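You operate a simulated robot arm through the tools that you are given. There is no shell and no other tool.

Carry out the task below with a simulated robot arm. There is one attempt and no reset: what you move stays moved.

Task
Bake the black tile in the oven at the white card's heat.
Fine: shelf in and door shut before the oven goes on; switch off once the wet film has set.

The check looks at the end state, three seconds after you hand in, the way a careful person would. Anything else that was tipped, shoved, dropped, spilled or broken makes it a failure.

Robot
A 6-joint arm with a two-finger gripper, fixed in place. Base frame: the origin is at the foot of the arm, x ahead of it, y to its left, z up. Units: mm, rad, N and s.
Its first joint turns from -2.897 to 2.897 rad. Payload 2.45 kg.
Tool frame: the origin (TCP) lies between the finger pads and is the grasp point; the fingertips stand 20 mm ahead of it; z points along the fingers, y is the line along which they close. Largest opening 140 mm; the body of the gripper starts 168 mm behind the TCP.
Orientation is that of the tool frame in the base frame, as a unit quaternion [x, y, z, w]. With the fingers straight down and closing along the base's y, the tool's x points along the base's -x, its y along +y and its z along -z.

Tools
- The arm moves only by the tool move_arm. Its argument "commands" is one flat list of numbers, 7 for each row, row after row: the turn, a rotation vector about the tool's x, y, z in rad, then the shift along the tool's x, y, z in mm, then the opening, from 0 (shut) to 1 (fully open). In form: [ax, ay, az, x, y, z, fingers, ax, ay, az, x, y, z, fingers, ...]. A call has 1 to 20 rows; each row is the pose to reach, as a shift and turn from the pose commanded when the call began, along the tool's axes at that moment. Each row takes 0.2 s and may step no farther than 50 mm and 0.15 rad from the row before; otherwise, or with a gripper value out of range, the whole call is refused. A pose out of reach is approached as far as the arm can. The call stops where the force on the tool passes 90 N (or 10 N more than at its start, if that is more) or the arm is blocked; 0.2 s more then pass. Each finger travels about 45 mm/s and halts on what it meets, pressing with about 38 N; the grip force reading is that of the motor and also rises with nothing between the fingers. The clock runs only during rows and for 0.2 s after the last one: add rows that repeat a pose to give the fingers time. The reply holds the time, the measured pose of the TCP, the force on the tool along the base axes, the opening and the grip force, in the units named above and with some noise, with the torque about the TCP (base axes, N m) and any sound that the robot's microphone picked up, and new pictures: "pictures" is both (left out), scene, wrist or none.
- Cameras (640 x 400 px; columns grow to the right, rows downward): "scene" is fixed at [217.3, -653.3, 1266.2]; the picture's right is [0.85, -0.53, 0.00], its down [-0.20, -0.32, -0.93] and it looks along [0.49, 0.79, -0.38] (base axes); focal length 318 px, centre (320, 200). "wrist" rides on the gripper at [78, 11, -209] in the tool frame; the picture's right is [-0.14, 0.99, 0.00], its down [-0.92, -0.13, -0.37] and it looks along [-0.36, -0.05, 0.93] (tool axes); focal length 280 px, centre (320, 200). There is no depth. A picture from a camera that has moved, and an enlarged one, comes with that camera's place and axes in the base frame and with its lens. The place of the scene camera against the robot may be out by one fixed shift of up to 18 mm in any direction.
- zoom(camera, box): a new picture of the part [left, top, right, bottom] of that camera's present view, enlarged. It takes no simulated time.
- hand_in(): hands the job in; it is judged then, once.

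Nothing tells you positions but the pictures and the camera data. Unless the task says otherwise, let go and move clear before handing in.

The tools are called after ">>>" by a JSON object that holds its "api" and its "payload". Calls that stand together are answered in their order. move_arm: Moves the arm, as the interface text tells. Its arguments: {"type":"object","properties":{"commands":{"type":"array","items":{"type":"number"}},"pictures":{"type":"string","enum":["both","scene","wrist","none"]}},"required":["commands"]} The other tools are called the same way: zoom (camera, box) takes an enlarged picture of a part of a camera's view; hand_in () hands the job in.

At the start:

```text
clock: 0.0
tool_pos: [640.6, 503.8, 943.9]
orientation: [0.001, 1.0, 0.0, 0.001]
contact_force: [0.9, 0.0, 0.5]
torque: [0.02, 0.0, 0.03]
opening: 140.0
finger_force: 0.0
```

scene: 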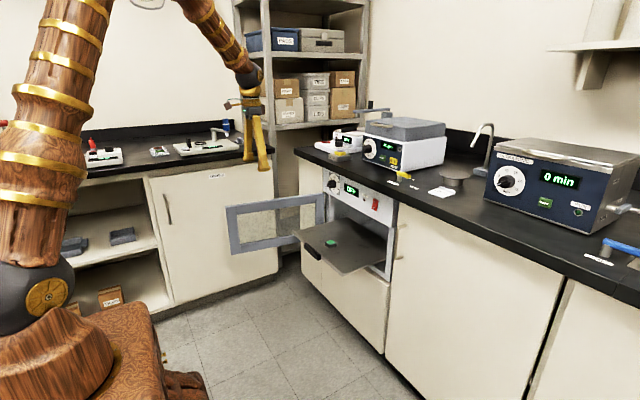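
wrist: 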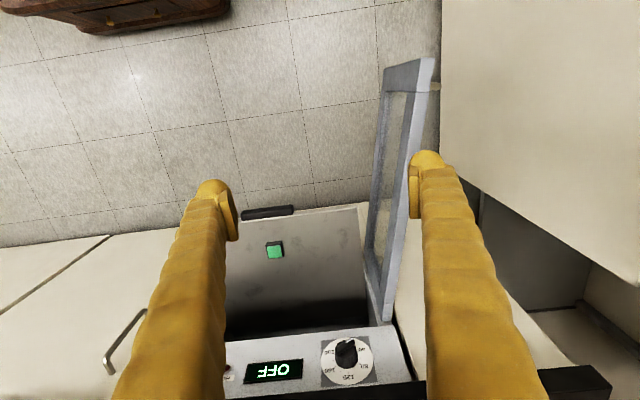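

I see an oven with its door open and shelf pulled out, holding a green piece. There are other items on the bench, so I'll zoom in to find the black tile and the white card.

>>> {"api": "zoom", "payload": {"camera": "scene", "box": [220, 160, 420, 285]}}

>>> {"api": "zoom", "payload": {"camera": "scene", "box": [300, 100, 500, 225]}}

>>> {"api": "zoom", "payload": {"camera": "scene", "box": [400, 160, 480, 210]}}

>>> {"api": "zoom", "payload": {"camera": "wrist", "box": [200, 190, 460, 400]}}

>>> {"api": "zoom", "payload": {"camera": "scene", "box": [50, 100, 250, 225]}}

>>> {"api": "zoom", "payload": {"camera": "scene", "box": [480, 130, 640, 270]}}

```text
3.20 times, centred on (320, 222) of scene
camera zoom: at [217.3, -653.3, 1266.2], right [0.85, -0.53, 0.0], down [-0.2, -0.32, -0.93], along [0.49, 0.79, -0.38], focal length 1019 px, centre (320, 128)
```

zoom: 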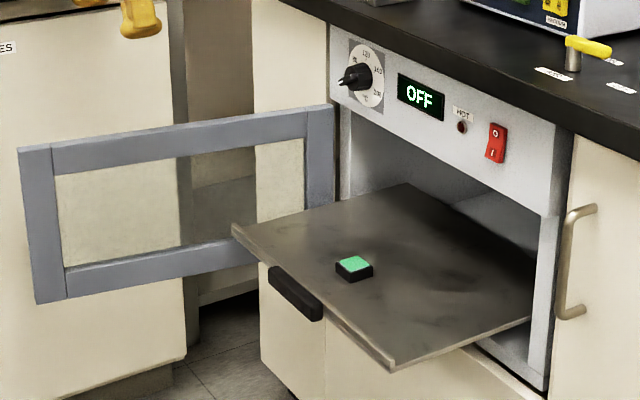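

```text
3.20 times, centred on (400, 162) of scene
camera zoom: at [217.3, -653.3, 1266.2], right [0.85, -0.53, 0.0], down [-0.2, -0.32, -0.93], along [0.49, 0.79, -0.38], focal length 1019 px, centre (64, 320)
```

zoom: 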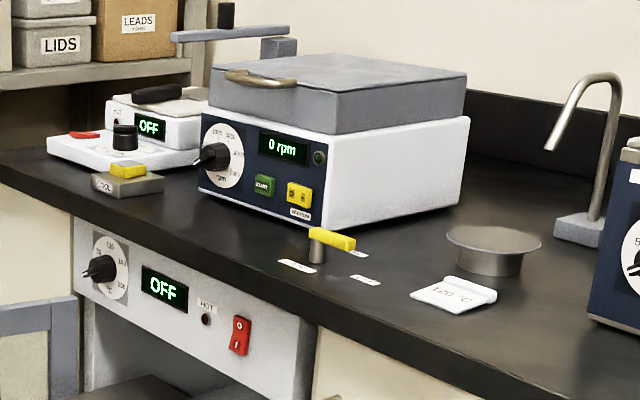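

```text
8.00 times, centred on (440, 185) of scene
camera zoom: at [217.3, -653.3, 1266.2], right [0.85, -0.53, 0.0], down [-0.2, -0.32, -0.93], along [0.49, 0.79, -0.38], focal length 2547 px, centre (-640, 320)
```

zoom: 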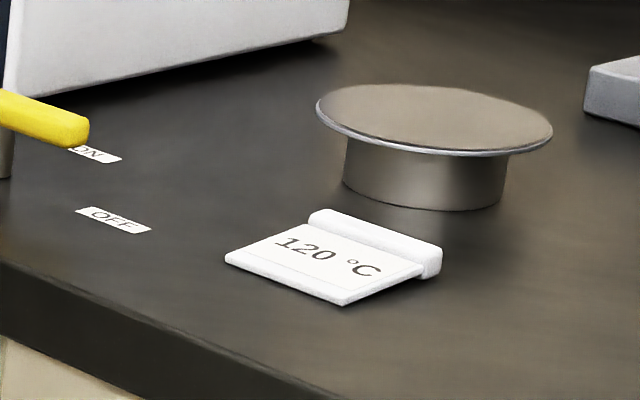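

```text
1.90 times, centred on (330, 295) of wrist
camera zoom: at [561.6, 514.6, 1153.6], right [0.14, 0.99, 0.0], down [0.92, -0.13, 0.37], along [0.37, -0.05, -0.93], focal length 534 px, centre (301, 19)
```

zoom: 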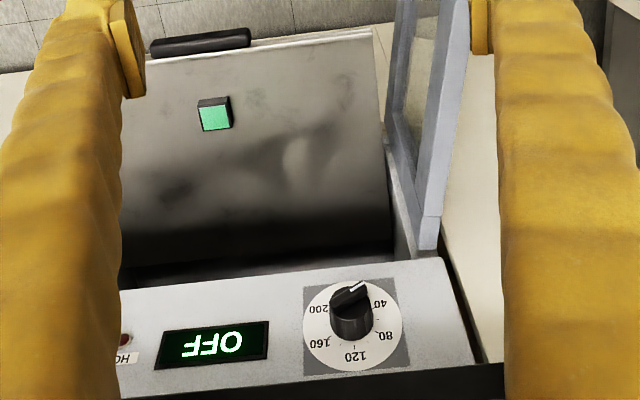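

```text
3.20 times, centred on (150, 162) of scene
camera zoom: at [217.3, -653.3, 1266.2], right [0.85, -0.53, 0.0], down [-0.2, -0.32, -0.93], along [0.49, 0.79, -0.38], focal length 1019 px, centre (864, 320)
```

zoom: 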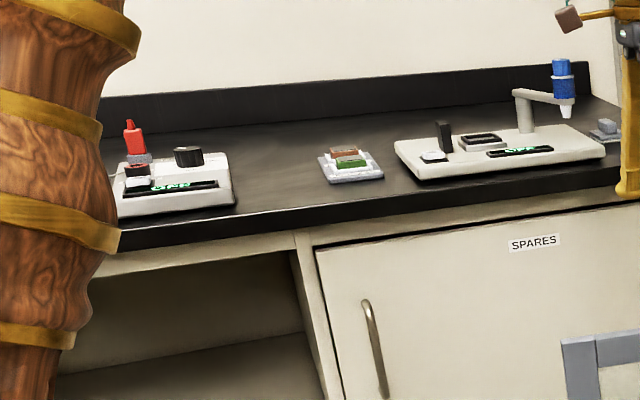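

```text
2.86 times, centred on (560, 200) of scene
camera zoom: at [217.3, -653.3, 1266.2], right [0.85, -0.53, 0.0], down [-0.2, -0.32, -0.93], along [0.49, 0.79, -0.38], focal length 910 px, centre (-366, 200)
```

zoom: 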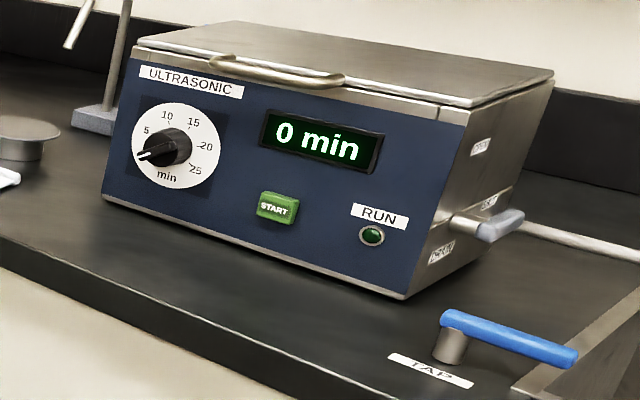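

The black tile with its green wet film already sits on the pulled-out shelf at about (900, 361, 580). The oven front is near x≈1000 and the door is swung open at y≈580–660. The card reads 120 °C. I'll level the tool toward the oven and get a better view.

>>> {"api": "move_arm", "payload": {"commands": [0, -0.14, 0, 0, -14, 0, 1, 0, -0.28, 0, 0, -28, 0, 1, 0, -0.42, 0, 0, -42, 0, 0.9, 0, -0.56, 0, 0, -56, 0, 0.8, 0, -0.7, 0, 0, -70, 0, 0.7, 0, -0.84, 0, 0, -84, 0, 0.5, 0, -0.98, 0, 0, -98, 0, 0.4, 0, -1.12, 0, 0, -112, 0, 0.3, 0, -1.26, 0, 0, -126, 0, 0.2, 0, -1.4, 0, 0, -140, 0, 0.1, 0, -1.5708, 0, 0, -144, 0, 0]}}

```text
refused: row 11 steps farther than a row can; nothing moved
```

The last step was too large a turn, so I'll use smaller steps.

>>> {"api": "move_arm", "payload": {"commands": [0, -0.14, 0, 0, -14, 0, 1, 0, -0.28, 0, 0, -28, 0, 1, 0, -0.42, 0, 0, -42, 0, 0.9, 0, -0.56, 0, 0, -56, 0, 0.8, 0, -0.7, 0, 0, -70, 0, 0.7, 0, -0.84, 0, 0, -84, 0, 0.5, 0, -0.98, 0, 0, -98, 0, 0.4, 0, -1.12, 0, 0, -112, 0, 0.3, 0, -1.26, 0, 0, -126, 0, 0.2, 0, -1.4, 0, 0, -140, 0, 0.1, 0, -1.5, 0, 0, -144, 0, 0, 0, -1.5708, 0, 0, -144, 0, 0, 0, -1.5708, 0, 0, -144, 0, 0]}}

```text
clock: 2.8
tool_pos: [636.4, 360.7, 990.7]
orientation: [-0.014, 0.715, -0.016, 0.699]
contact_force: [0.3, 0.2, -0.7]
torque: [0.0, 0.01, 0.0]
opening: 0.0
finger_force: 28.8
out of reach, approached as far as the arm can: row 10, 11, 12, 13
camera wrist: at [425.9, 369.9, 917.5], right [0.01, 1.0, 0.09], down [-0.35, -0.09, 0.93], along [0.94, -0.04, 0.35], focal length 280 px, centre (320, 200)
```

scene: 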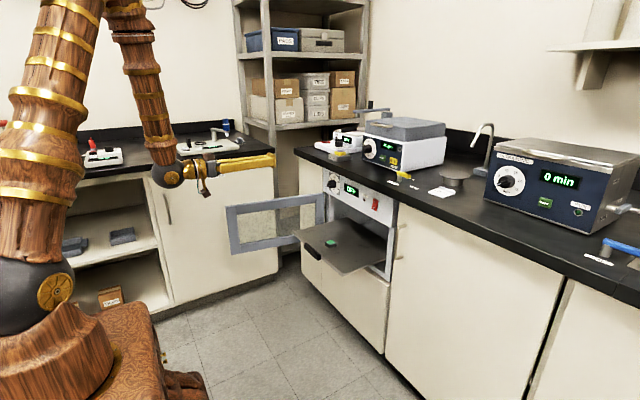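
wrist: 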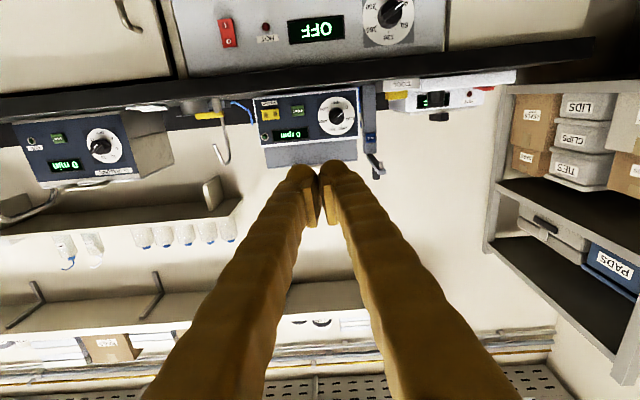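

The arm couldn't quite level out that close in, but it's nearly horizontal now. I'll lower it in front of the shelf handle, estimated at x≈805, y≈360, z≈565.

>>> {"api": "move_arm", "payload": {"commands": [0, 0, 0, 40, 0, 10, 0, 0, 0, 0, 80, 0, 20, 0, 0, 0, 0, 120, 0, 30, 0, 0, 0, 0, 160, 0, 40, 0, 0, 0, 0, 200, 0, 50, 0, 0, 0, 0, 240, 0, 60, 0, 0, 0, 0, 280, 0, 70, 0, 0, 0, 0, 280, 0, 70, 0]}}

```text
clock: 4.6
tool_pos: [781.7, 425.5, 789.0]
orientation: [-0.03, 0.72, -0.055, 0.691]
contact_force: [-0.2, 0.3, 0.7]
torque: [-0.01, 0.04, 0.02]
opening: 0.0
finger_force: 29.2
out of reach, approached as far as the arm can: row 1, 2, 3, 4, 5, 6, 7, 8
camera wrist: at [570.3, 435.2, 717.6], right [0.04, 1.0, 0.02], down [-0.33, 0.0, 0.94], along [0.94, -0.04, 0.33], focal length 280 px, centre (320, 200)
```

scene: 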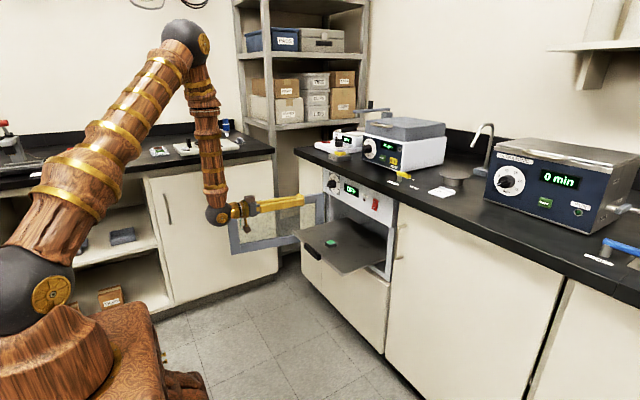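
wrist: 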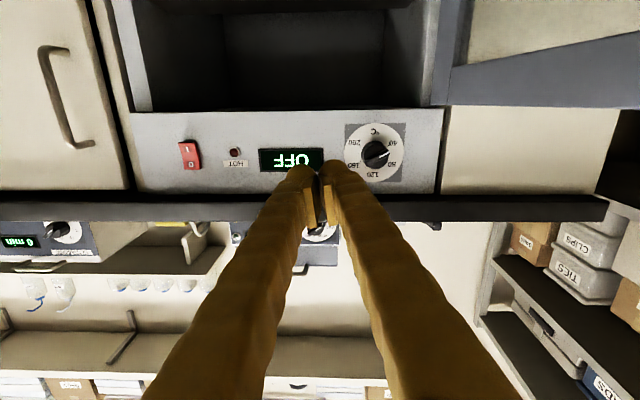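

The oven panel, dial and switch are clear in this view, but a level tool is out of reach this close in. I'll tilt it about 45° down-forward and approach the handle that way.

>>> {"api": "move_arm", "payload": {"commands": [0, 0.13, 0, 0, 0, 0, 0, 0, 0.26, 0, 0, 0, 0, 0, 0, 0.39, 0, 0, 0, 0, 0, 0, 0.52, 0, 0, 0, 0, 0, 0, 0.65, 0, 0, 0, 0, 0, 0, 0.7854, 0, 0, 0, 0, 0, 0, 0.7854, 0, 0, 0, 0, 0]}}

>>> {"api": "zoom", "payload": {"camera": "wrist", "box": [0, 0, 640, 400]}}

```text
clock: 6.2
tool_pos: [785.2, 427.4, 784.3]
orientation: [-0.006, 0.93, -0.062, 0.363]
contact_force: [0.6, -0.1, -0.5]
torque: [0.02, -0.02, -0.02]
opening: 0.0
finger_force: 29.5
camera wrist: at [586.2, 458.6, 884.1], right [0.14, 0.99, -0.03], down [0.43, -0.03, 0.9], along [0.89, -0.13, -0.43], focal length 280 px, centre (320, 200)
```

scene: 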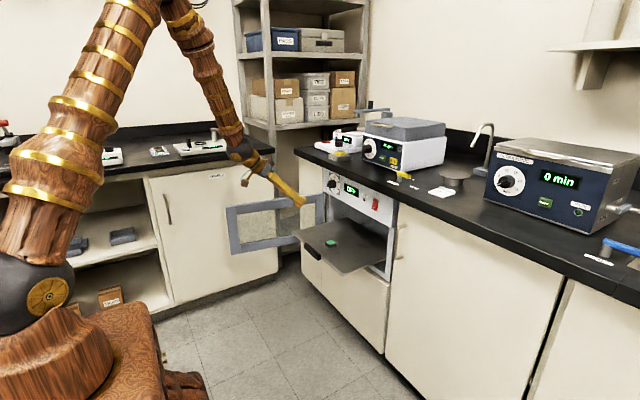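
wrist: 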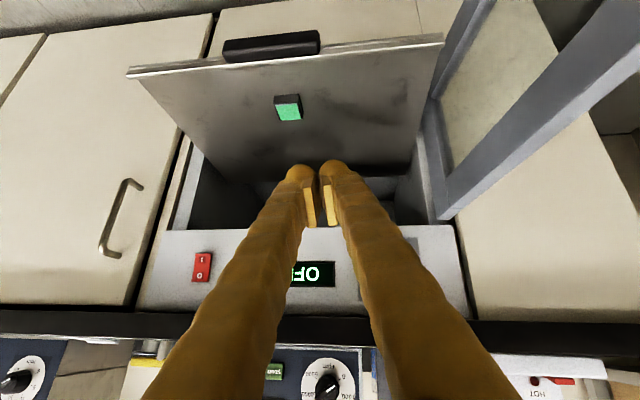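

```text
1.00 times, centred on (320, 200) of wrist (not enlarged: the box is as wide or as high as the picture)
camera zoom: at [586.2, 458.6, 884.1], right [0.14, 0.99, -0.03], down [0.43, -0.03, 0.9], along [0.89, -0.13, -0.43], focal length 280 px, centre (320, 200)
```

zoom: 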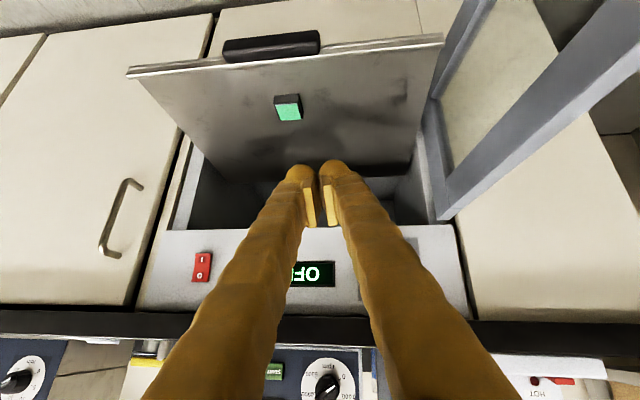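

The tool is tilted now, and both wrist views put the handle at about (808, 360, 555–565). I'll straighten the yaw and move to a point in front of and above the handle.

>>> {"api": "move_arm", "payload": {"commands": [-0.022, -0.008, 0.012, 30, -10, 14, 0, -0.044, -0.016, 0.023, 60, -20, 28, 0, -0.066, -0.025, 0.035, 90, -30, 42, 0, -0.088, -0.033, 0.047, 120, -41, 55, 0, -0.11, -0.041, 0.0585, 148.7, -51.4, 68.6, 0, -0.11, -0.041, 0.0585, 148.7, -51.4, 68.6, 0]}}

```text
clock: 7.6
tool_pos: [729.0, 368.0, 650.6]
orientation: [-0.001, 0.925, -0.011, 0.381]
contact_force: [-0.5, 0.1, 0.5]
torque: [0.01, 0.06, 0.0]
opening: 0.1
finger_force: 29.5
out of reach, approached as far as the arm can: row 5, 6
camera wrist: at [526.2, 382.7, 744.3], right [0.1, 0.99, 0.08], down [0.4, -0.11, 0.91], along [0.91, -0.06, -0.4], focal length 280 px, centre (320, 200)
```

scene: 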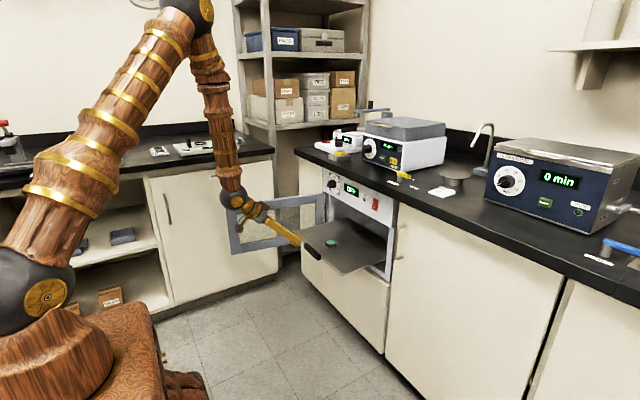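
wrist: 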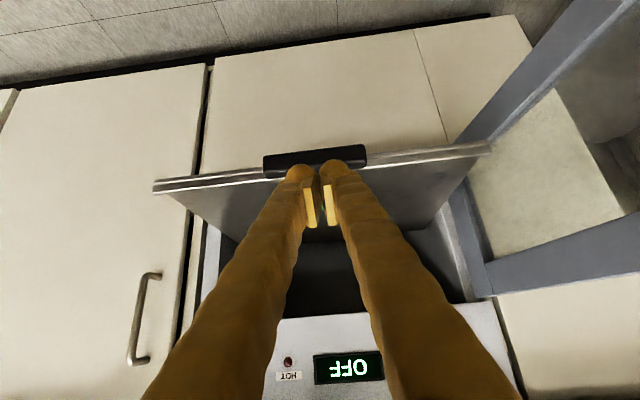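

The handle works out at about (795, 363, 574), with the shelf surface near z≈580. I'll come down so the fingertip corner sits just in front of the handle.

>>> {"api": "move_arm", "payload": {"commands": [0, 0, 0, 13, -1.4, 23, 0, 0, 0, 0, 26, -2.8, 47, 0, 0, 0, 0, 38.7, -4.3, 70.4, 0, 0, 0, 0, 38.7, -4.3, 70.4, 0]}}

>>> {"api": "zoom", "payload": {"camera": "scene", "box": [240, 180, 400, 280]}}

```text
clock: 8.6
tool_pos: [764.9, 378.3, 587.5]
orientation: [-0.004, 0.926, -0.019, 0.376]
contact_force: [0.0, 0.1, 0.9]
torque: [0.0, 0.01, 0.01]
opening: 0.0
finger_force: 29.4
out of reach, approached as far as the arm can: row 1, 2, 3, 4
camera wrist: at [562.7, 394.1, 682.5], right [0.11, 0.99, 0.06], down [0.4, -0.1, 0.91], along [0.91, -0.07, -0.41], focal length 280 px, centre (320, 200)
```

scene: 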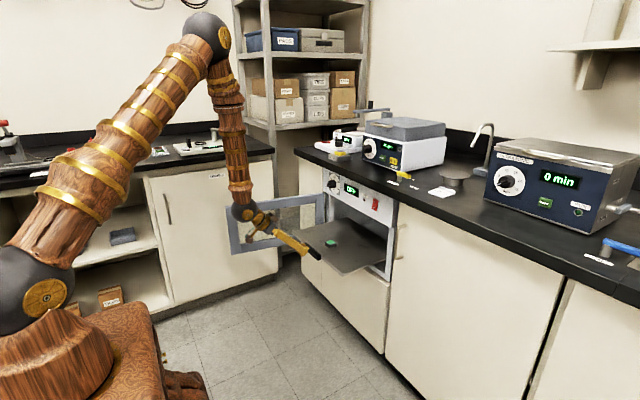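
wrist: 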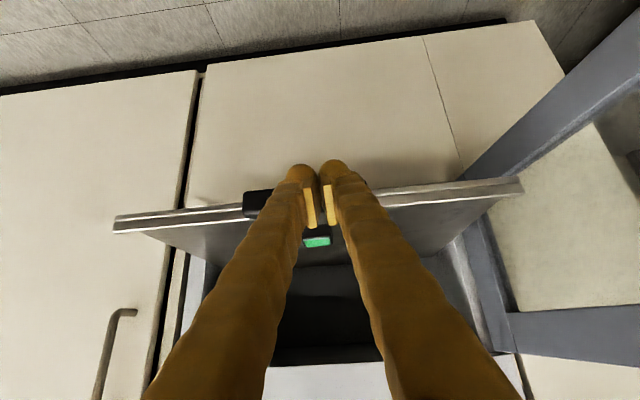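

```text
4.00 times, centred on (320, 230) of scene
camera zoom: at [217.3, -653.3, 1266.2], right [0.85, -0.53, 0.0], down [-0.2, -0.32, -0.93], along [0.49, 0.79, -0.38], focal length 1273 px, centre (320, 80)
```

zoom: 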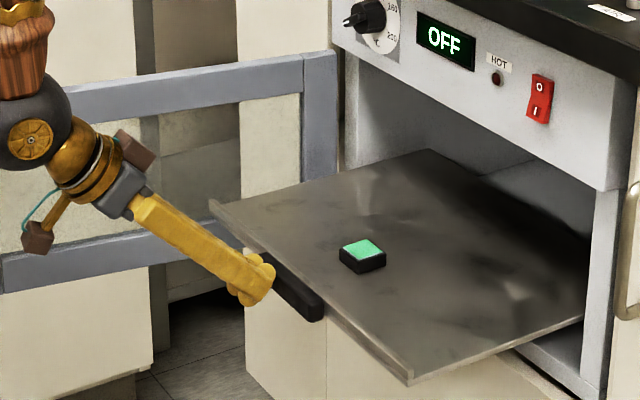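

The fingertip corner is just in front of the handle but sits a little high, at z≈586. I'll steepen the tilt slightly and lower it to the handle's mid-height.

>>> {"api": "move_arm", "payload": {"commands": [-0.016, 0.1, 0.011, 3, -4, -8, 0, -0.032, 0.2, 0.022, 10.1, -11.7, 1.9, 0, -0.032, 0.2, 0.022, 10.1, -11.7, 1.9, 0]}}

>>> {"api": "zoom", "payload": {"camera": "scene", "box": [260, 200, 360, 262]}}

```text
clock: 9.4
tool_pos: [762.4, 368.3, 582.2]
orientation: [0.004, 0.958, 0.013, 0.287]
contact_force: [-0.3, -0.1, 0.9]
torque: [-0.02, 0.0, -0.02]
opening: 0.0
finger_force: 29.3
out of reach, approached as far as the arm can: row 1, 2, 3
camera wrist: at [581.8, 376.1, 714.7], right [0.11, 0.99, 0.1], down [0.57, -0.15, 0.81], along [0.82, -0.04, -0.58], focal length 280 px, centre (320, 200)
```

scene: 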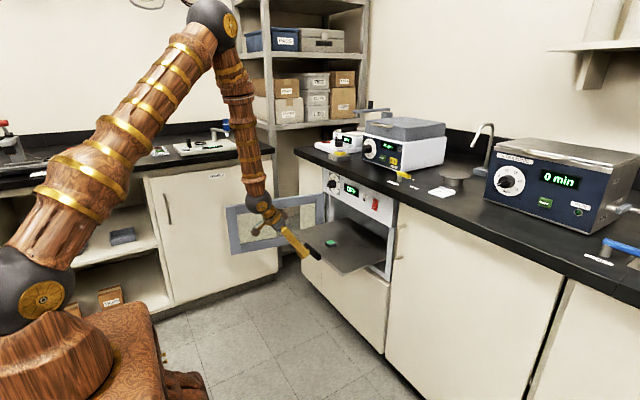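
wrist: 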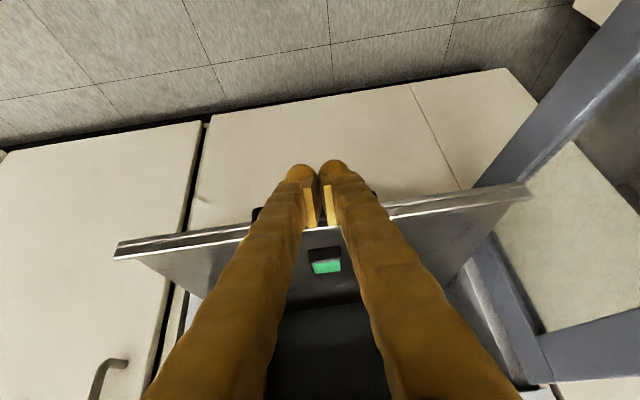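

```text
6.40 times, centred on (310, 231) of scene
camera zoom: at [217.3, -653.3, 1266.2], right [0.85, -0.53, 0.0], down [-0.2, -0.32, -0.93], along [0.49, 0.79, -0.38], focal length 2038 px, centre (384, 2)
```

zoom: 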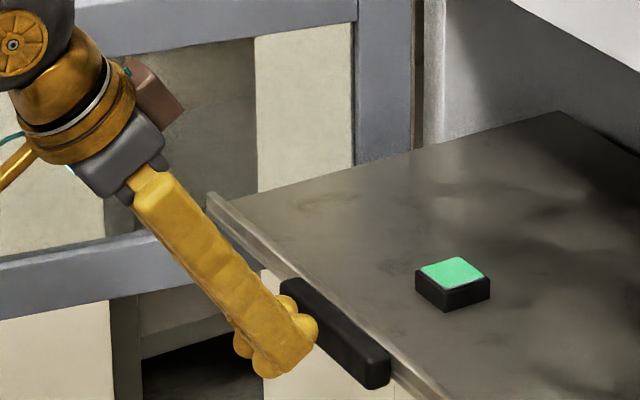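

The fingertips are squarely in front of the handle. I'll push along +x slowly so the tile doesn't slide.

>>> {"api": "move_arm", "payload": {"commands": [0, 0, 0, -4.2, -1, 2.75, 0, 0, 0, 0, -8.4, -2, 5.5, 0, 0, 0, 0, -12.5, -3, 8.25, 0, 0, 0, 0, -16.7, -4, 11, 0, 0, 0, 0, -23.4, -5, 15.4, 0, 0, 0, 0, -30.1, -5, 19.8, 0, 0, 0, 0, -36.8, -5, 24.2, 0, 0, 0, 0, -43.5, -5, 28.6, 0, 0, 0, 0, -50.2, -5, 33, 0, 0, 0, 0, -56.8, -5, 37.4, 0, 0, 0, 0, -63.5, -5, 41.8, 0, 0, 0, 0, -70.2, -5, 46.2, 0]}}

>>> {"api": "zoom", "payload": {"camera": "scene", "box": [260, 180, 420, 280]}}

```text
clock: 12.0
tool_pos: [846.6, 361.6, 582.4]
orientation: [0.004, 0.957, 0.019, 0.289]
contact_force: [0.0, 0.6, -0.1]
torque: [0.02, 0.03, 0.0]
opening: 0.0
finger_force: 29.3
camera wrist: at [665.5, 368.5, 713.4], right [0.11, 0.99, 0.11], down [0.56, -0.16, 0.81], along [0.82, -0.03, -0.57], focal length 280 px, centre (320, 200)
```

scene: 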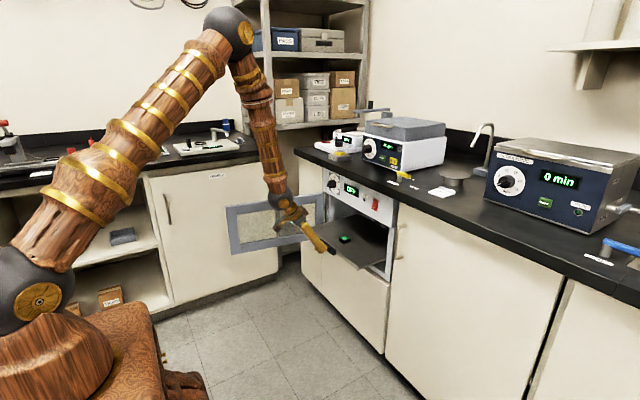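
wrist: 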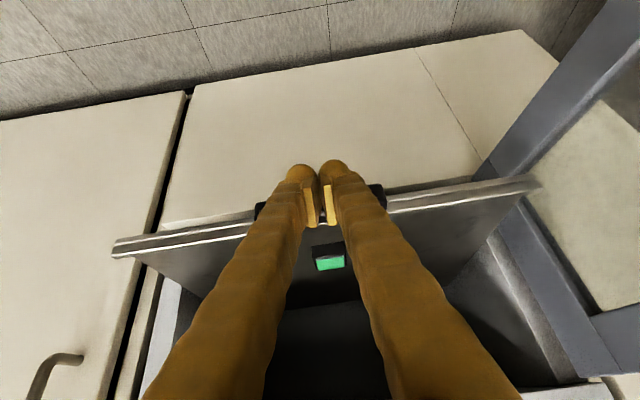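

```text
4.00 times, centred on (340, 230) of scene
camera zoom: at [217.3, -653.3, 1266.2], right [0.85, -0.53, 0.0], down [-0.2, -0.32, -0.93], along [0.49, 0.79, -0.38], focal length 1273 px, centre (240, 80)
```

zoom: 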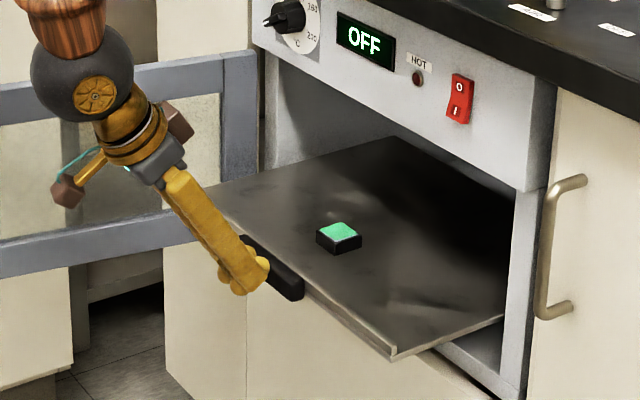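

The shelf slides in cleanly and the tile rides along with it. I'll keep pushing.

>>> {"api": "move_arm", "payload": {"commands": [0, 0, 0, -6.7, 0, 4.4, 0, 0, 0, 0, -13.3, 0, 8.8, 0, 0, 0, 0, -20, 0, 13.3, 0, 0, 0, 0, -26.7, 0, 17.7, 0, 0, 0, 0, -33.3, 0, 22.1, 0, 0, 0, 0, -40, 0, 26.5, 0, 0, 0, 0, -46.6, 0, 31, 0, 0, 0, 0, -53.3, 0, 35.4, 0, 0, 0, 0, -60, 0, 39.8, 0, 0, 0, 0, -66.6, 0, 44.2, 0, 0, 0, 0, -73.3, 0, 48.7, 0]}}

>>> {"api": "zoom", "payload": {"camera": "scene", "box": [260, 180, 420, 280]}}

```text
clock: 14.4
tool_pos: [934.1, 364.6, 581.9]
orientation: [0.004, 0.957, 0.019, 0.289]
contact_force: [-0.3, 0.6, -0.1]
torque: [0.01, -0.02, -0.01]
opening: 0.2
finger_force: 29.6
camera wrist: at [752.1, 369.3, 714.3], right [0.11, 0.99, 0.11], down [0.56, -0.16, 0.81], along [0.82, -0.03, -0.57], focal length 280 px, centre (320, 200)
```

scene: 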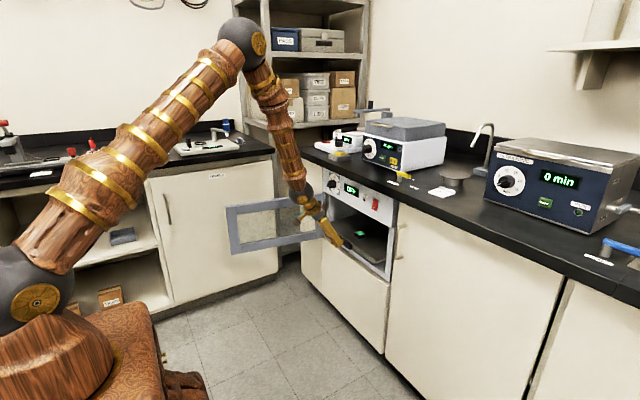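
wrist: 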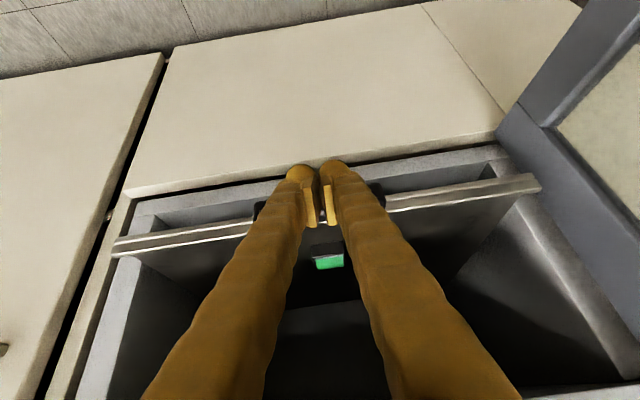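

```text
4.00 times, centred on (340, 230) of scene
camera zoom: at [217.3, -653.3, 1266.2], right [0.85, -0.53, 0.0], down [-0.2, -0.32, -0.93], along [0.49, 0.79, -0.38], focal length 1273 px, centre (240, 80)
```

zoom: 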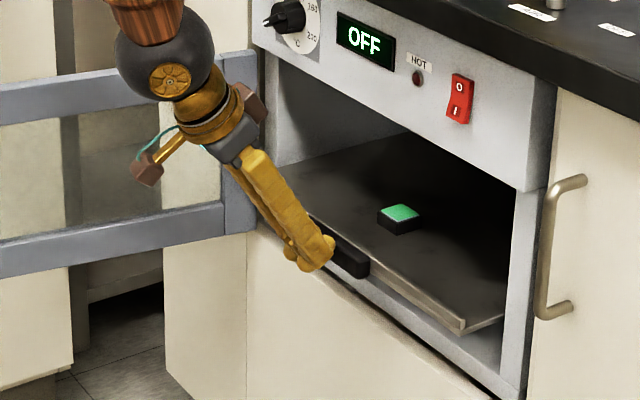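

The shelf is nearly home, with the handle now close to the front frame. I'll push on in finer steps until it stops.

>>> {"api": "move_arm", "payload": {"commands": [0, 0, 0, -4.2, 0, 2.75, 0, 0, 0, 0, -8.3, 0, 5.5, 0, 0, 0, 0, -12.5, 0, 8.3, 0, 0, 0, 0, -16.7, 0, 11, 0, 0, 0, 0, -20.8, 0, 13.8, 0, 0, 0, 0, -25, 0, 16.6, 0, 0, 0, 0, -29.2, 0, 19.3, 0, 0, 0, 0, -33.3, 0, 22.1, 0, 0, 0, 0, -37.5, 0, 24.9, 0, 0, 0, 0, -41.7, 0, 27.6, 0]}}

>>> {"api": "zoom", "payload": {"camera": "scene", "box": [260, 180, 420, 280]}}

```text
clock: 16.6
tool_pos: [983.8, 362.9, 581.5]
orientation: [0.004, 0.957, 0.017, 0.289]
contact_force: [-1.6, -0.2, 0.8]
torque: [-0.02, 0.02, -0.01]
opening: 0.1
finger_force: 29.5
camera wrist: at [802.5, 368.7, 713.2], right [0.11, 0.99, 0.11], down [0.56, -0.16, 0.81], along [0.82, -0.03, -0.57], focal length 280 px, centre (320, 200)
```

scene: 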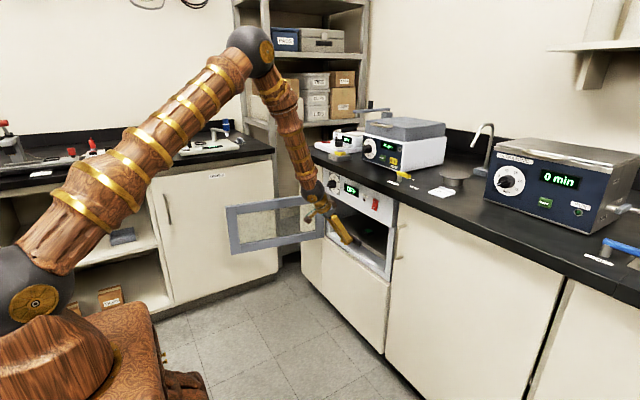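
wrist: 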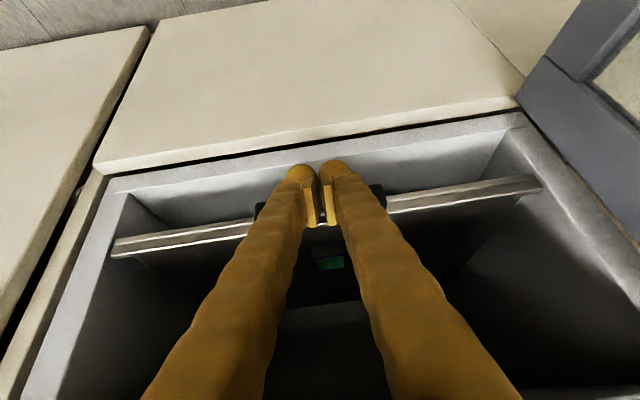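

```text
4.00 times, centred on (340, 230) of scene
camera zoom: at [217.3, -653.3, 1266.2], right [0.85, -0.53, 0.0], down [-0.2, -0.32, -0.93], along [0.49, 0.79, -0.38], focal length 1273 px, centre (240, 80)
```

zoom: 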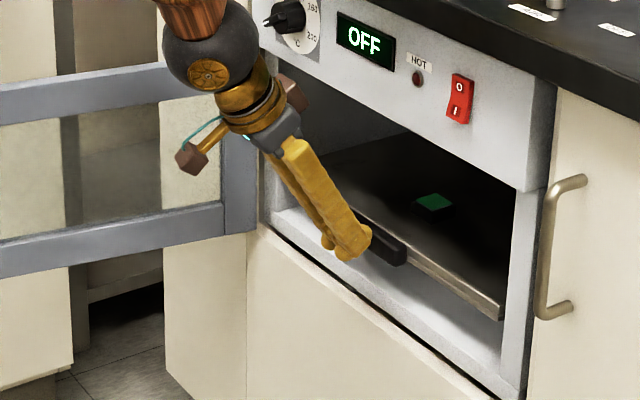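

The shelf handle is now just inside the opening and I've met no stop yet. I'll continue gently.

>>> {"api": "move_arm", "payload": {"commands": [0, 0, 0, -4.2, 0, 2.75, 0, 0, 0, 0, -8.3, 0, 5.5, 0, 0, 0, 0, -12.5, 0, 8.3, 0, 0, 0, 0, -16.7, 0, 11, 0, 0, 0, 0, -20.8, 0, 13.8, 0, 0, 0, 0, -25, 0, 16.6, 0, 0, 0, 0, -29.2, 0, 19.3, 0, 0, 0, 0, -33.3, 0, 22.1, 0]}}

>>> {"api": "zoom", "payload": {"camera": "scene", "box": [260, 180, 420, 280]}}

```text
clock: 18.2
tool_pos: [1011.8, 364.1, 576.1]
orientation: [0.002, 0.958, 0.018, 0.285]
contact_force: [-11.6, 0.7, -0.6]
torque: [-0.16, 0.06, -0.04]
opening: 6.4
finger_force: 29.5
stopped in row 8: the force on the tool passed its limit at 106 N (the readings are from after the stop); the commanded pose is now the measured one
camera wrist: at [831.7, 369.1, 711.2], right [0.11, 0.99, 0.11], down [0.57, -0.15, 0.81], along [0.81, -0.03, -0.58], focal length 280 px, centre (320, 200)
```

scene: 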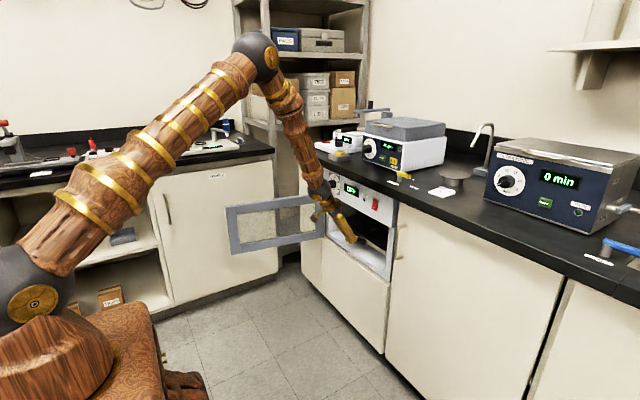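
wrist: 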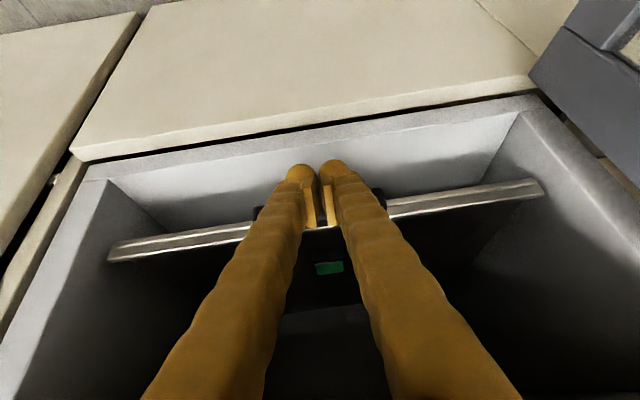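

```text
4.00 times, centred on (340, 230) of scene
camera zoom: at [217.3, -653.3, 1266.2], right [0.85, -0.53, 0.0], down [-0.2, -0.32, -0.93], along [0.49, 0.79, -0.38], focal length 1273 px, centre (240, 80)
```

zoom: 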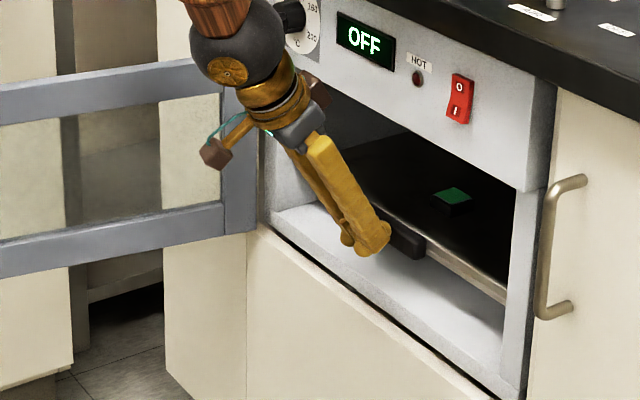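

The shelf hit its stop and is fully in, with the tile on it. I'll back out, rise, and then go over the door to push it shut from its outer side.

>>> {"api": "move_arm", "payload": {"commands": [0, 0, 0, 28.4, 0, -18.6, 0, 0, 0, 0, 56.8, 0, -37.1, 0, 0, 0, 0, 85.3, 0, -55.7, 0, 0, 0, 0, 113.7, 0, -74.3, 0, 0, 0, 0, 142.1, 0, -92.8, 0, 0, 0, 0, 119.2, 0, -127.9, 0, 0, 0, 0, 96.3, 0, -163, 0, 0, 0, 0, 73.4, 0, -198.1, 0, 0, 0, 0, 50.5, 0, -233.2, 0, 0, 0, 0, 27.6, 0, -268.3, 0, 0, 0, 0, 4.7, 0, -303.4, 0]}}

>>> {"api": "zoom", "payload": {"camera": "scene", "box": [260, 180, 420, 280]}}

>>> {"api": "zoom", "payload": {"camera": "scene", "box": [200, 160, 360, 260]}}

```text
clock: 20.6
tool_pos: [844.5, 354.0, 830.5]
orientation: [0.003, 0.958, 0.018, 0.285]
contact_force: [-1.5, 0.9, 0.4]
torque: [-0.02, -0.05, -0.03]
opening: 0.0
finger_force: 29.7
camera wrist: at [664.2, 359.5, 964.4], right [0.11, 0.99, 0.11], down [0.57, -0.15, 0.81], along [0.81, -0.03, -0.58], focal length 280 px, centre (320, 200)
```

scene: 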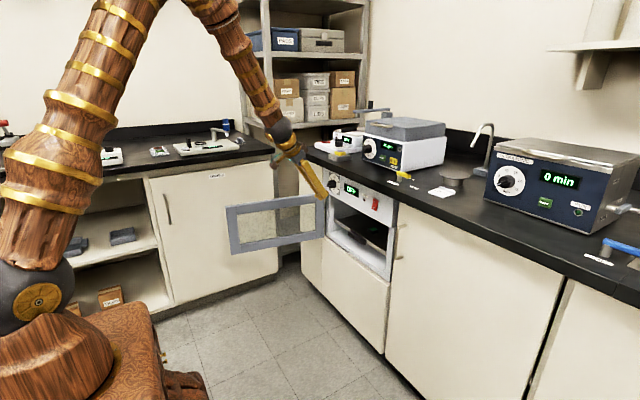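
wrist: 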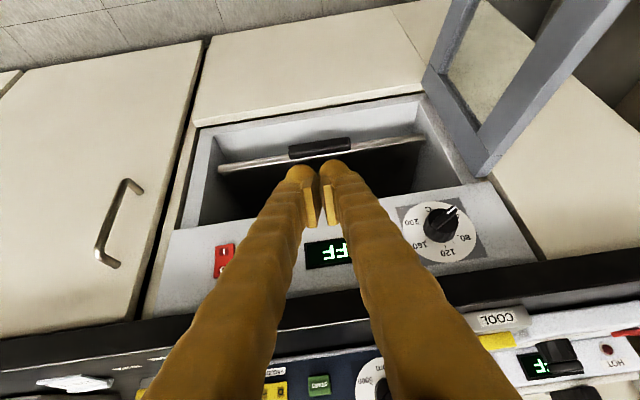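

```text
4.00 times, centred on (340, 230) of scene
camera zoom: at [217.3, -653.3, 1266.2], right [0.85, -0.53, 0.0], down [-0.2, -0.32, -0.93], along [0.49, 0.79, -0.38], focal length 1273 px, centre (240, 80)
```

zoom: 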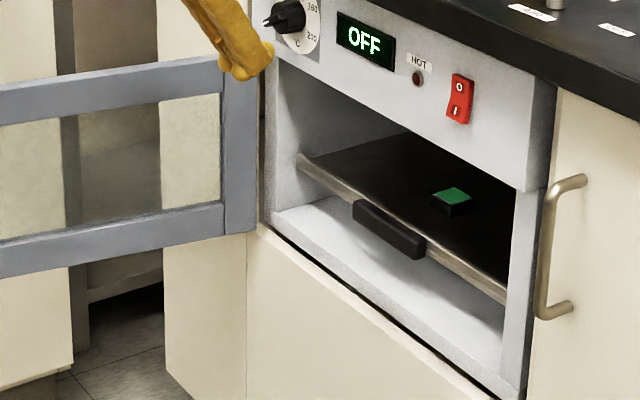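

```text
4.00 times, centred on (280, 210) of scene
camera zoom: at [217.3, -653.3, 1266.2], right [0.85, -0.53, 0.0], down [-0.2, -0.32, -0.93], along [0.49, 0.79, -0.38], focal length 1273 px, centre (480, 160)
```

zoom: 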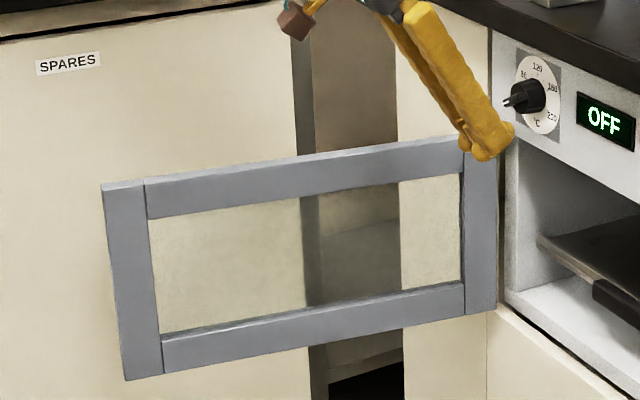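

The shelf and tile are properly in. Next I'll carry the tool over the door to its outer (+y) side near the free end.

>>> {"api": "move_arm", "payload": {"commands": [0, 0, 0, 19.4, 37.7, -11, 0, 0, 0, 0, 38.7, 75.3, -22.1, 0, 0, 0, 0, 58.1, 113, -33.1, 0, 0, 0, 0, 77.5, 150.6, -44.1, 0, 0, 0, 0, 96.9, 188.3, -55.2, 0, 0, 0, 0, 116.2, 226, -66.2, 0, 0, 0, 0, 135.6, 263.6, -77.2, 0, 0, 0, 0, 155, 301.3, -88.2, 0, 0, 0, 0, 174.3, 338.9, -99.3, 0, 0, 0, 0, 193.7, 376.6, -110.3, 0, 0, 0, 0, 193.7, 376.6, -110.3, 0]}}

```text
clock: 23.0
tool_pos: [615.7, 731.0, 830.0]
orientation: [0.003, 0.958, 0.018, 0.285]
contact_force: [-0.5, -0.4, 0.4]
torque: [-0.04, 0.02, -0.01]
opening: 0.1
finger_force: 29.3
camera wrist: at [436.0, 735.5, 964.1], right [0.11, 0.99, 0.11], down [0.57, -0.15, 0.81], along [0.81, -0.03, -0.58], focal length 280 px, centre (320, 200)
```

scene: 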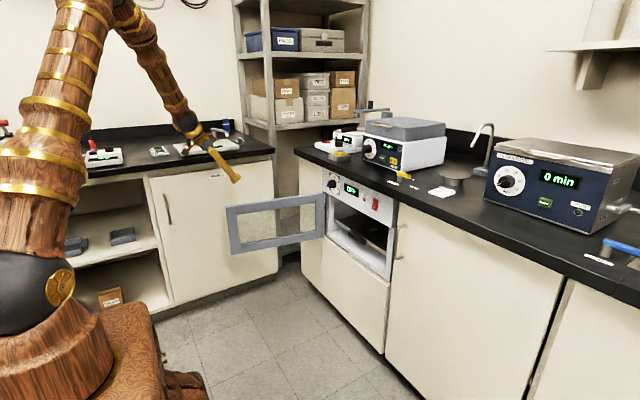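
wrist: 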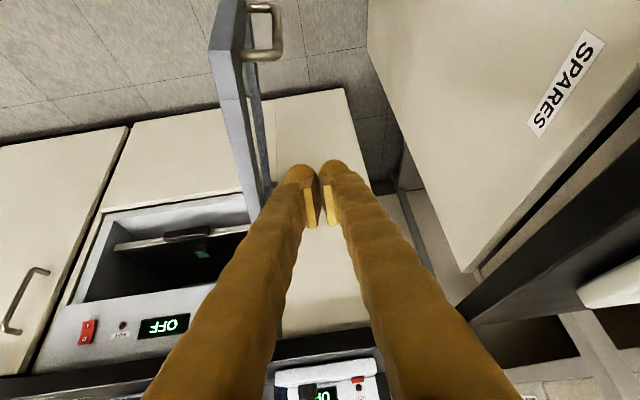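

The door has a D-handle on its outer face near the free end, at about x≈580 and z≈600–650. I'll go down beside the top bar, farther in at x≈670, to stay clear of it.

>>> {"api": "move_arm", "payload": {"commands": [0, 0, 0, -21.4, -8.1, 13.6, 0, 0, 0, 0, -42.9, -16.2, 27.3, 0, 0, 0, 0, -19.3, -21.1, 63.4, 0, 0, 0, 0, 4.3, -26, 99.6, 0, 0, 0, 0, 28, -30.9, 135.7, 0, 0, 0, 0, 28, -30.9, 135.7, 0]}}

>>> {"api": "zoom", "payload": {"camera": "scene", "box": [200, 160, 360, 260]}}

```text
clock: 24.4
tool_pos: [670.0, 704.6, 702.0]
orientation: [0.003, 0.958, 0.018, 0.285]
contact_force: [0.5, 0.2, 0.2]
torque: [0.01, 0.01, 0.02]
opening: 0.0
finger_force: 29.9
camera wrist: at [490.3, 709.7, 834.6], right [0.11, 0.99, 0.11], down [0.57, -0.15, 0.81], along [0.81, -0.03, -0.58], focal length 280 px, centre (320, 200)
```

scene: 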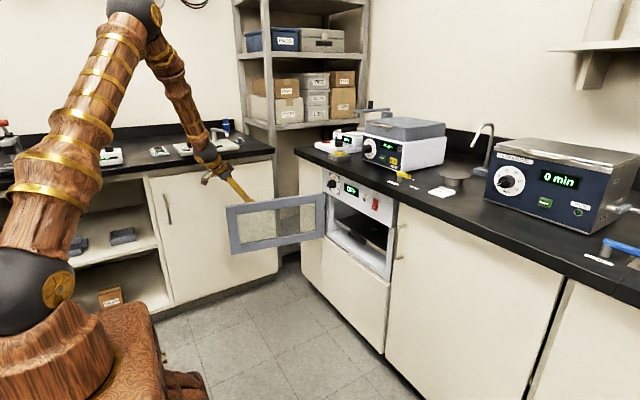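
wrist: 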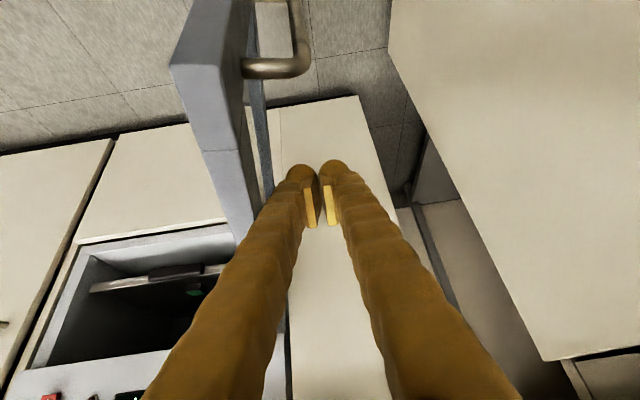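

```text
4.00 times, centred on (280, 210) of scene
camera zoom: at [217.3, -653.3, 1266.2], right [0.85, -0.53, 0.0], down [-0.2, -0.32, -0.93], along [0.49, 0.79, -0.38], focal length 1273 px, centre (480, 160)
```

zoom: 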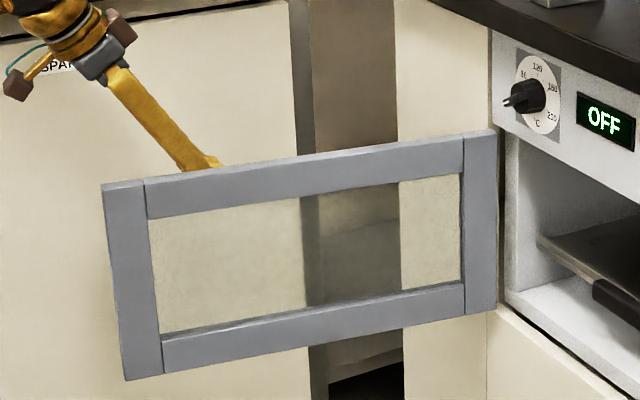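

The fingertip is behind the door's top bar and clear of its handle. I'll sweep the door toward closed along an arc about the hinge at roughly (1005, 590).

>>> {"api": "move_arm", "payload": {"commands": [0, 0, 0, 2.8, -15.1, 2.3, 0, 0, 0, 0, 5.6, -30.3, 4.6, 0, 0, 0, 0, 6.2, -43.2, 3.7, 0, 0, 0, 0, 9.3, -62.2, 0.9, 0, 0, 0, 0, 11.5, -81.2, -1.5, 0, 0, 0, 0, 12, -100.1, -2.6, 0, 0, 0, 0, 11.6, -123.1, -3.4, 0, 0, 0, 0, 10.4, -147.1, -3.7, 0, 0, 0, 0, 7.6, -170.1, -2.7, 0, 0, 0, 0, 3, -193.1, -0.8, 0]}}

>>> {"api": "zoom", "payload": {"camera": "scene", "box": [200, 160, 360, 260]}}

```text
clock: 26.6
tool_pos: [667.5, 509.4, 692.8]
orientation: [0.003, 0.958, 0.018, 0.285]
contact_force: [0.1, -0.1, -0.1]
torque: [0.03, -0.01, -0.01]
opening: 0.1
finger_force: 29.5
camera wrist: at [487.7, 515.0, 825.3], right [0.11, 0.99, 0.11], down [0.57, -0.15, 0.81], along [0.81, -0.03, -0.58], focal length 280 px, centre (320, 200)
```

scene: 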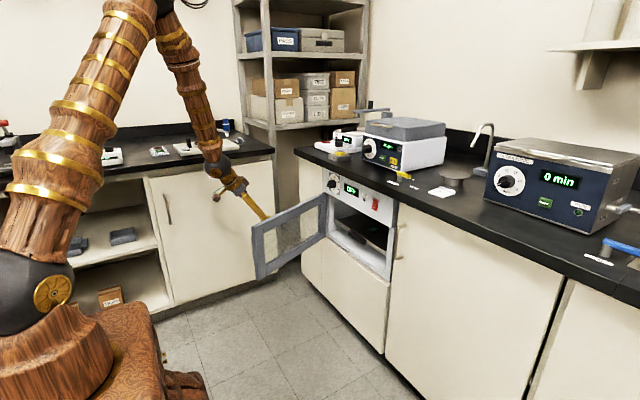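
wrist: 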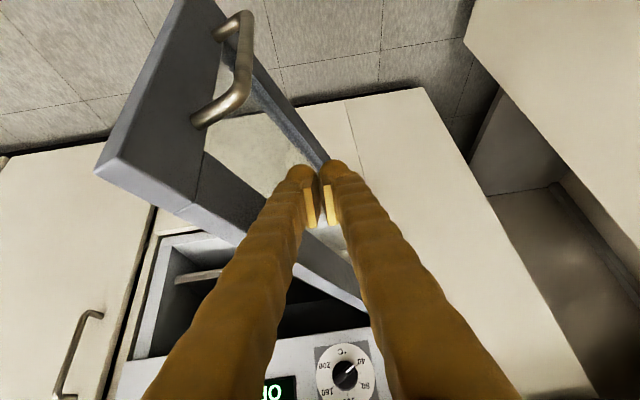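

```text
4.00 times, centred on (280, 210) of scene
camera zoom: at [217.3, -653.3, 1266.2], right [0.85, -0.53, 0.0], down [-0.2, -0.32, -0.93], along [0.49, 0.79, -0.38], focal length 1273 px, centre (480, 160)
```

zoom: 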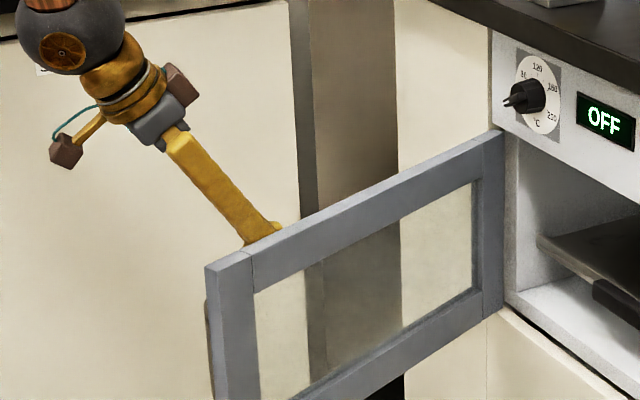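

The door follows the finger well. I'll continue along the arc.

>>> {"api": "move_arm", "payload": {"commands": [0, 0, 0, -5.8, -20.5, 2.9, 0, 0, 0, 0, -12.7, -42.6, 6.5, 0, 0, 0, 0, -20.8, -64.1, 10.8, 0, 0, 0, 0, -30.2, -84.9, 16, 0, 0, 0, 0, -40.7, -105, 22, 0, 0, 0, 0, -52.4, -124, 28.8, 0, 0, 0, 0, -65.1, -142.2, 36.4, 0, 0, 0, 0, -78.9, -159.2, 44.6, 0, 0, 0, 0, -93.3, -175.1, 53.3, 0, 0, 0, 0, -109, -189.7, 63, 0]}}

>>> {"api": "zoom", "payload": {"camera": "scene", "box": [240, 160, 400, 260]}}

```text
clock: 28.8
tool_pos: [795.9, 321.8, 694.0]
orientation: [0.003, 0.958, 0.018, 0.285]
contact_force: [0.4, 0.4, 0.2]
torque: [-0.02, 0.01, -0.05]
opening: 0.2
finger_force: 29.6
camera wrist: at [614.2, 327.1, 826.1], right [0.11, 0.99, 0.11], down [0.57, -0.15, 0.81], along [0.81, -0.03, -0.58], focal length 280 px, centre (320, 200)
```

scene: 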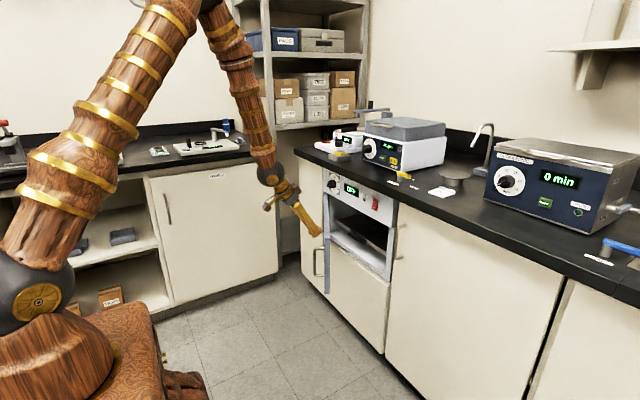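
wrist: 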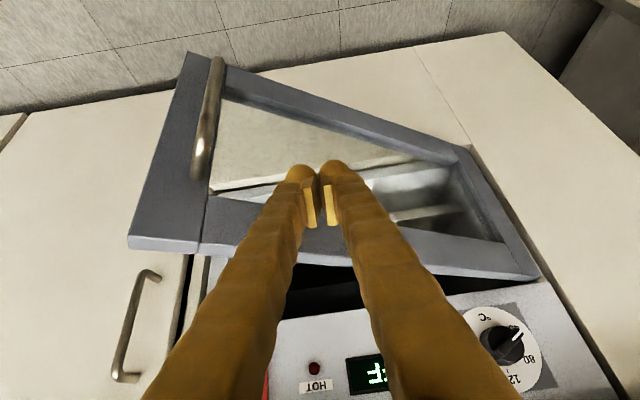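

```text
4.00 times, centred on (320, 210) of scene
camera zoom: at [217.3, -653.3, 1266.2], right [0.85, -0.53, 0.0], down [-0.2, -0.32, -0.93], along [0.49, 0.79, -0.38], focal length 1273 px, centre (320, 160)
```

zoom: 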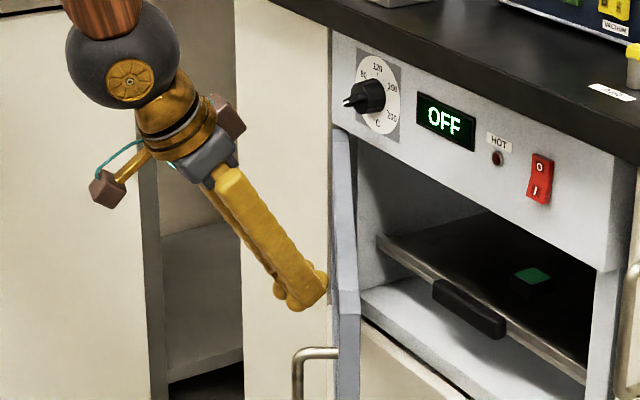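

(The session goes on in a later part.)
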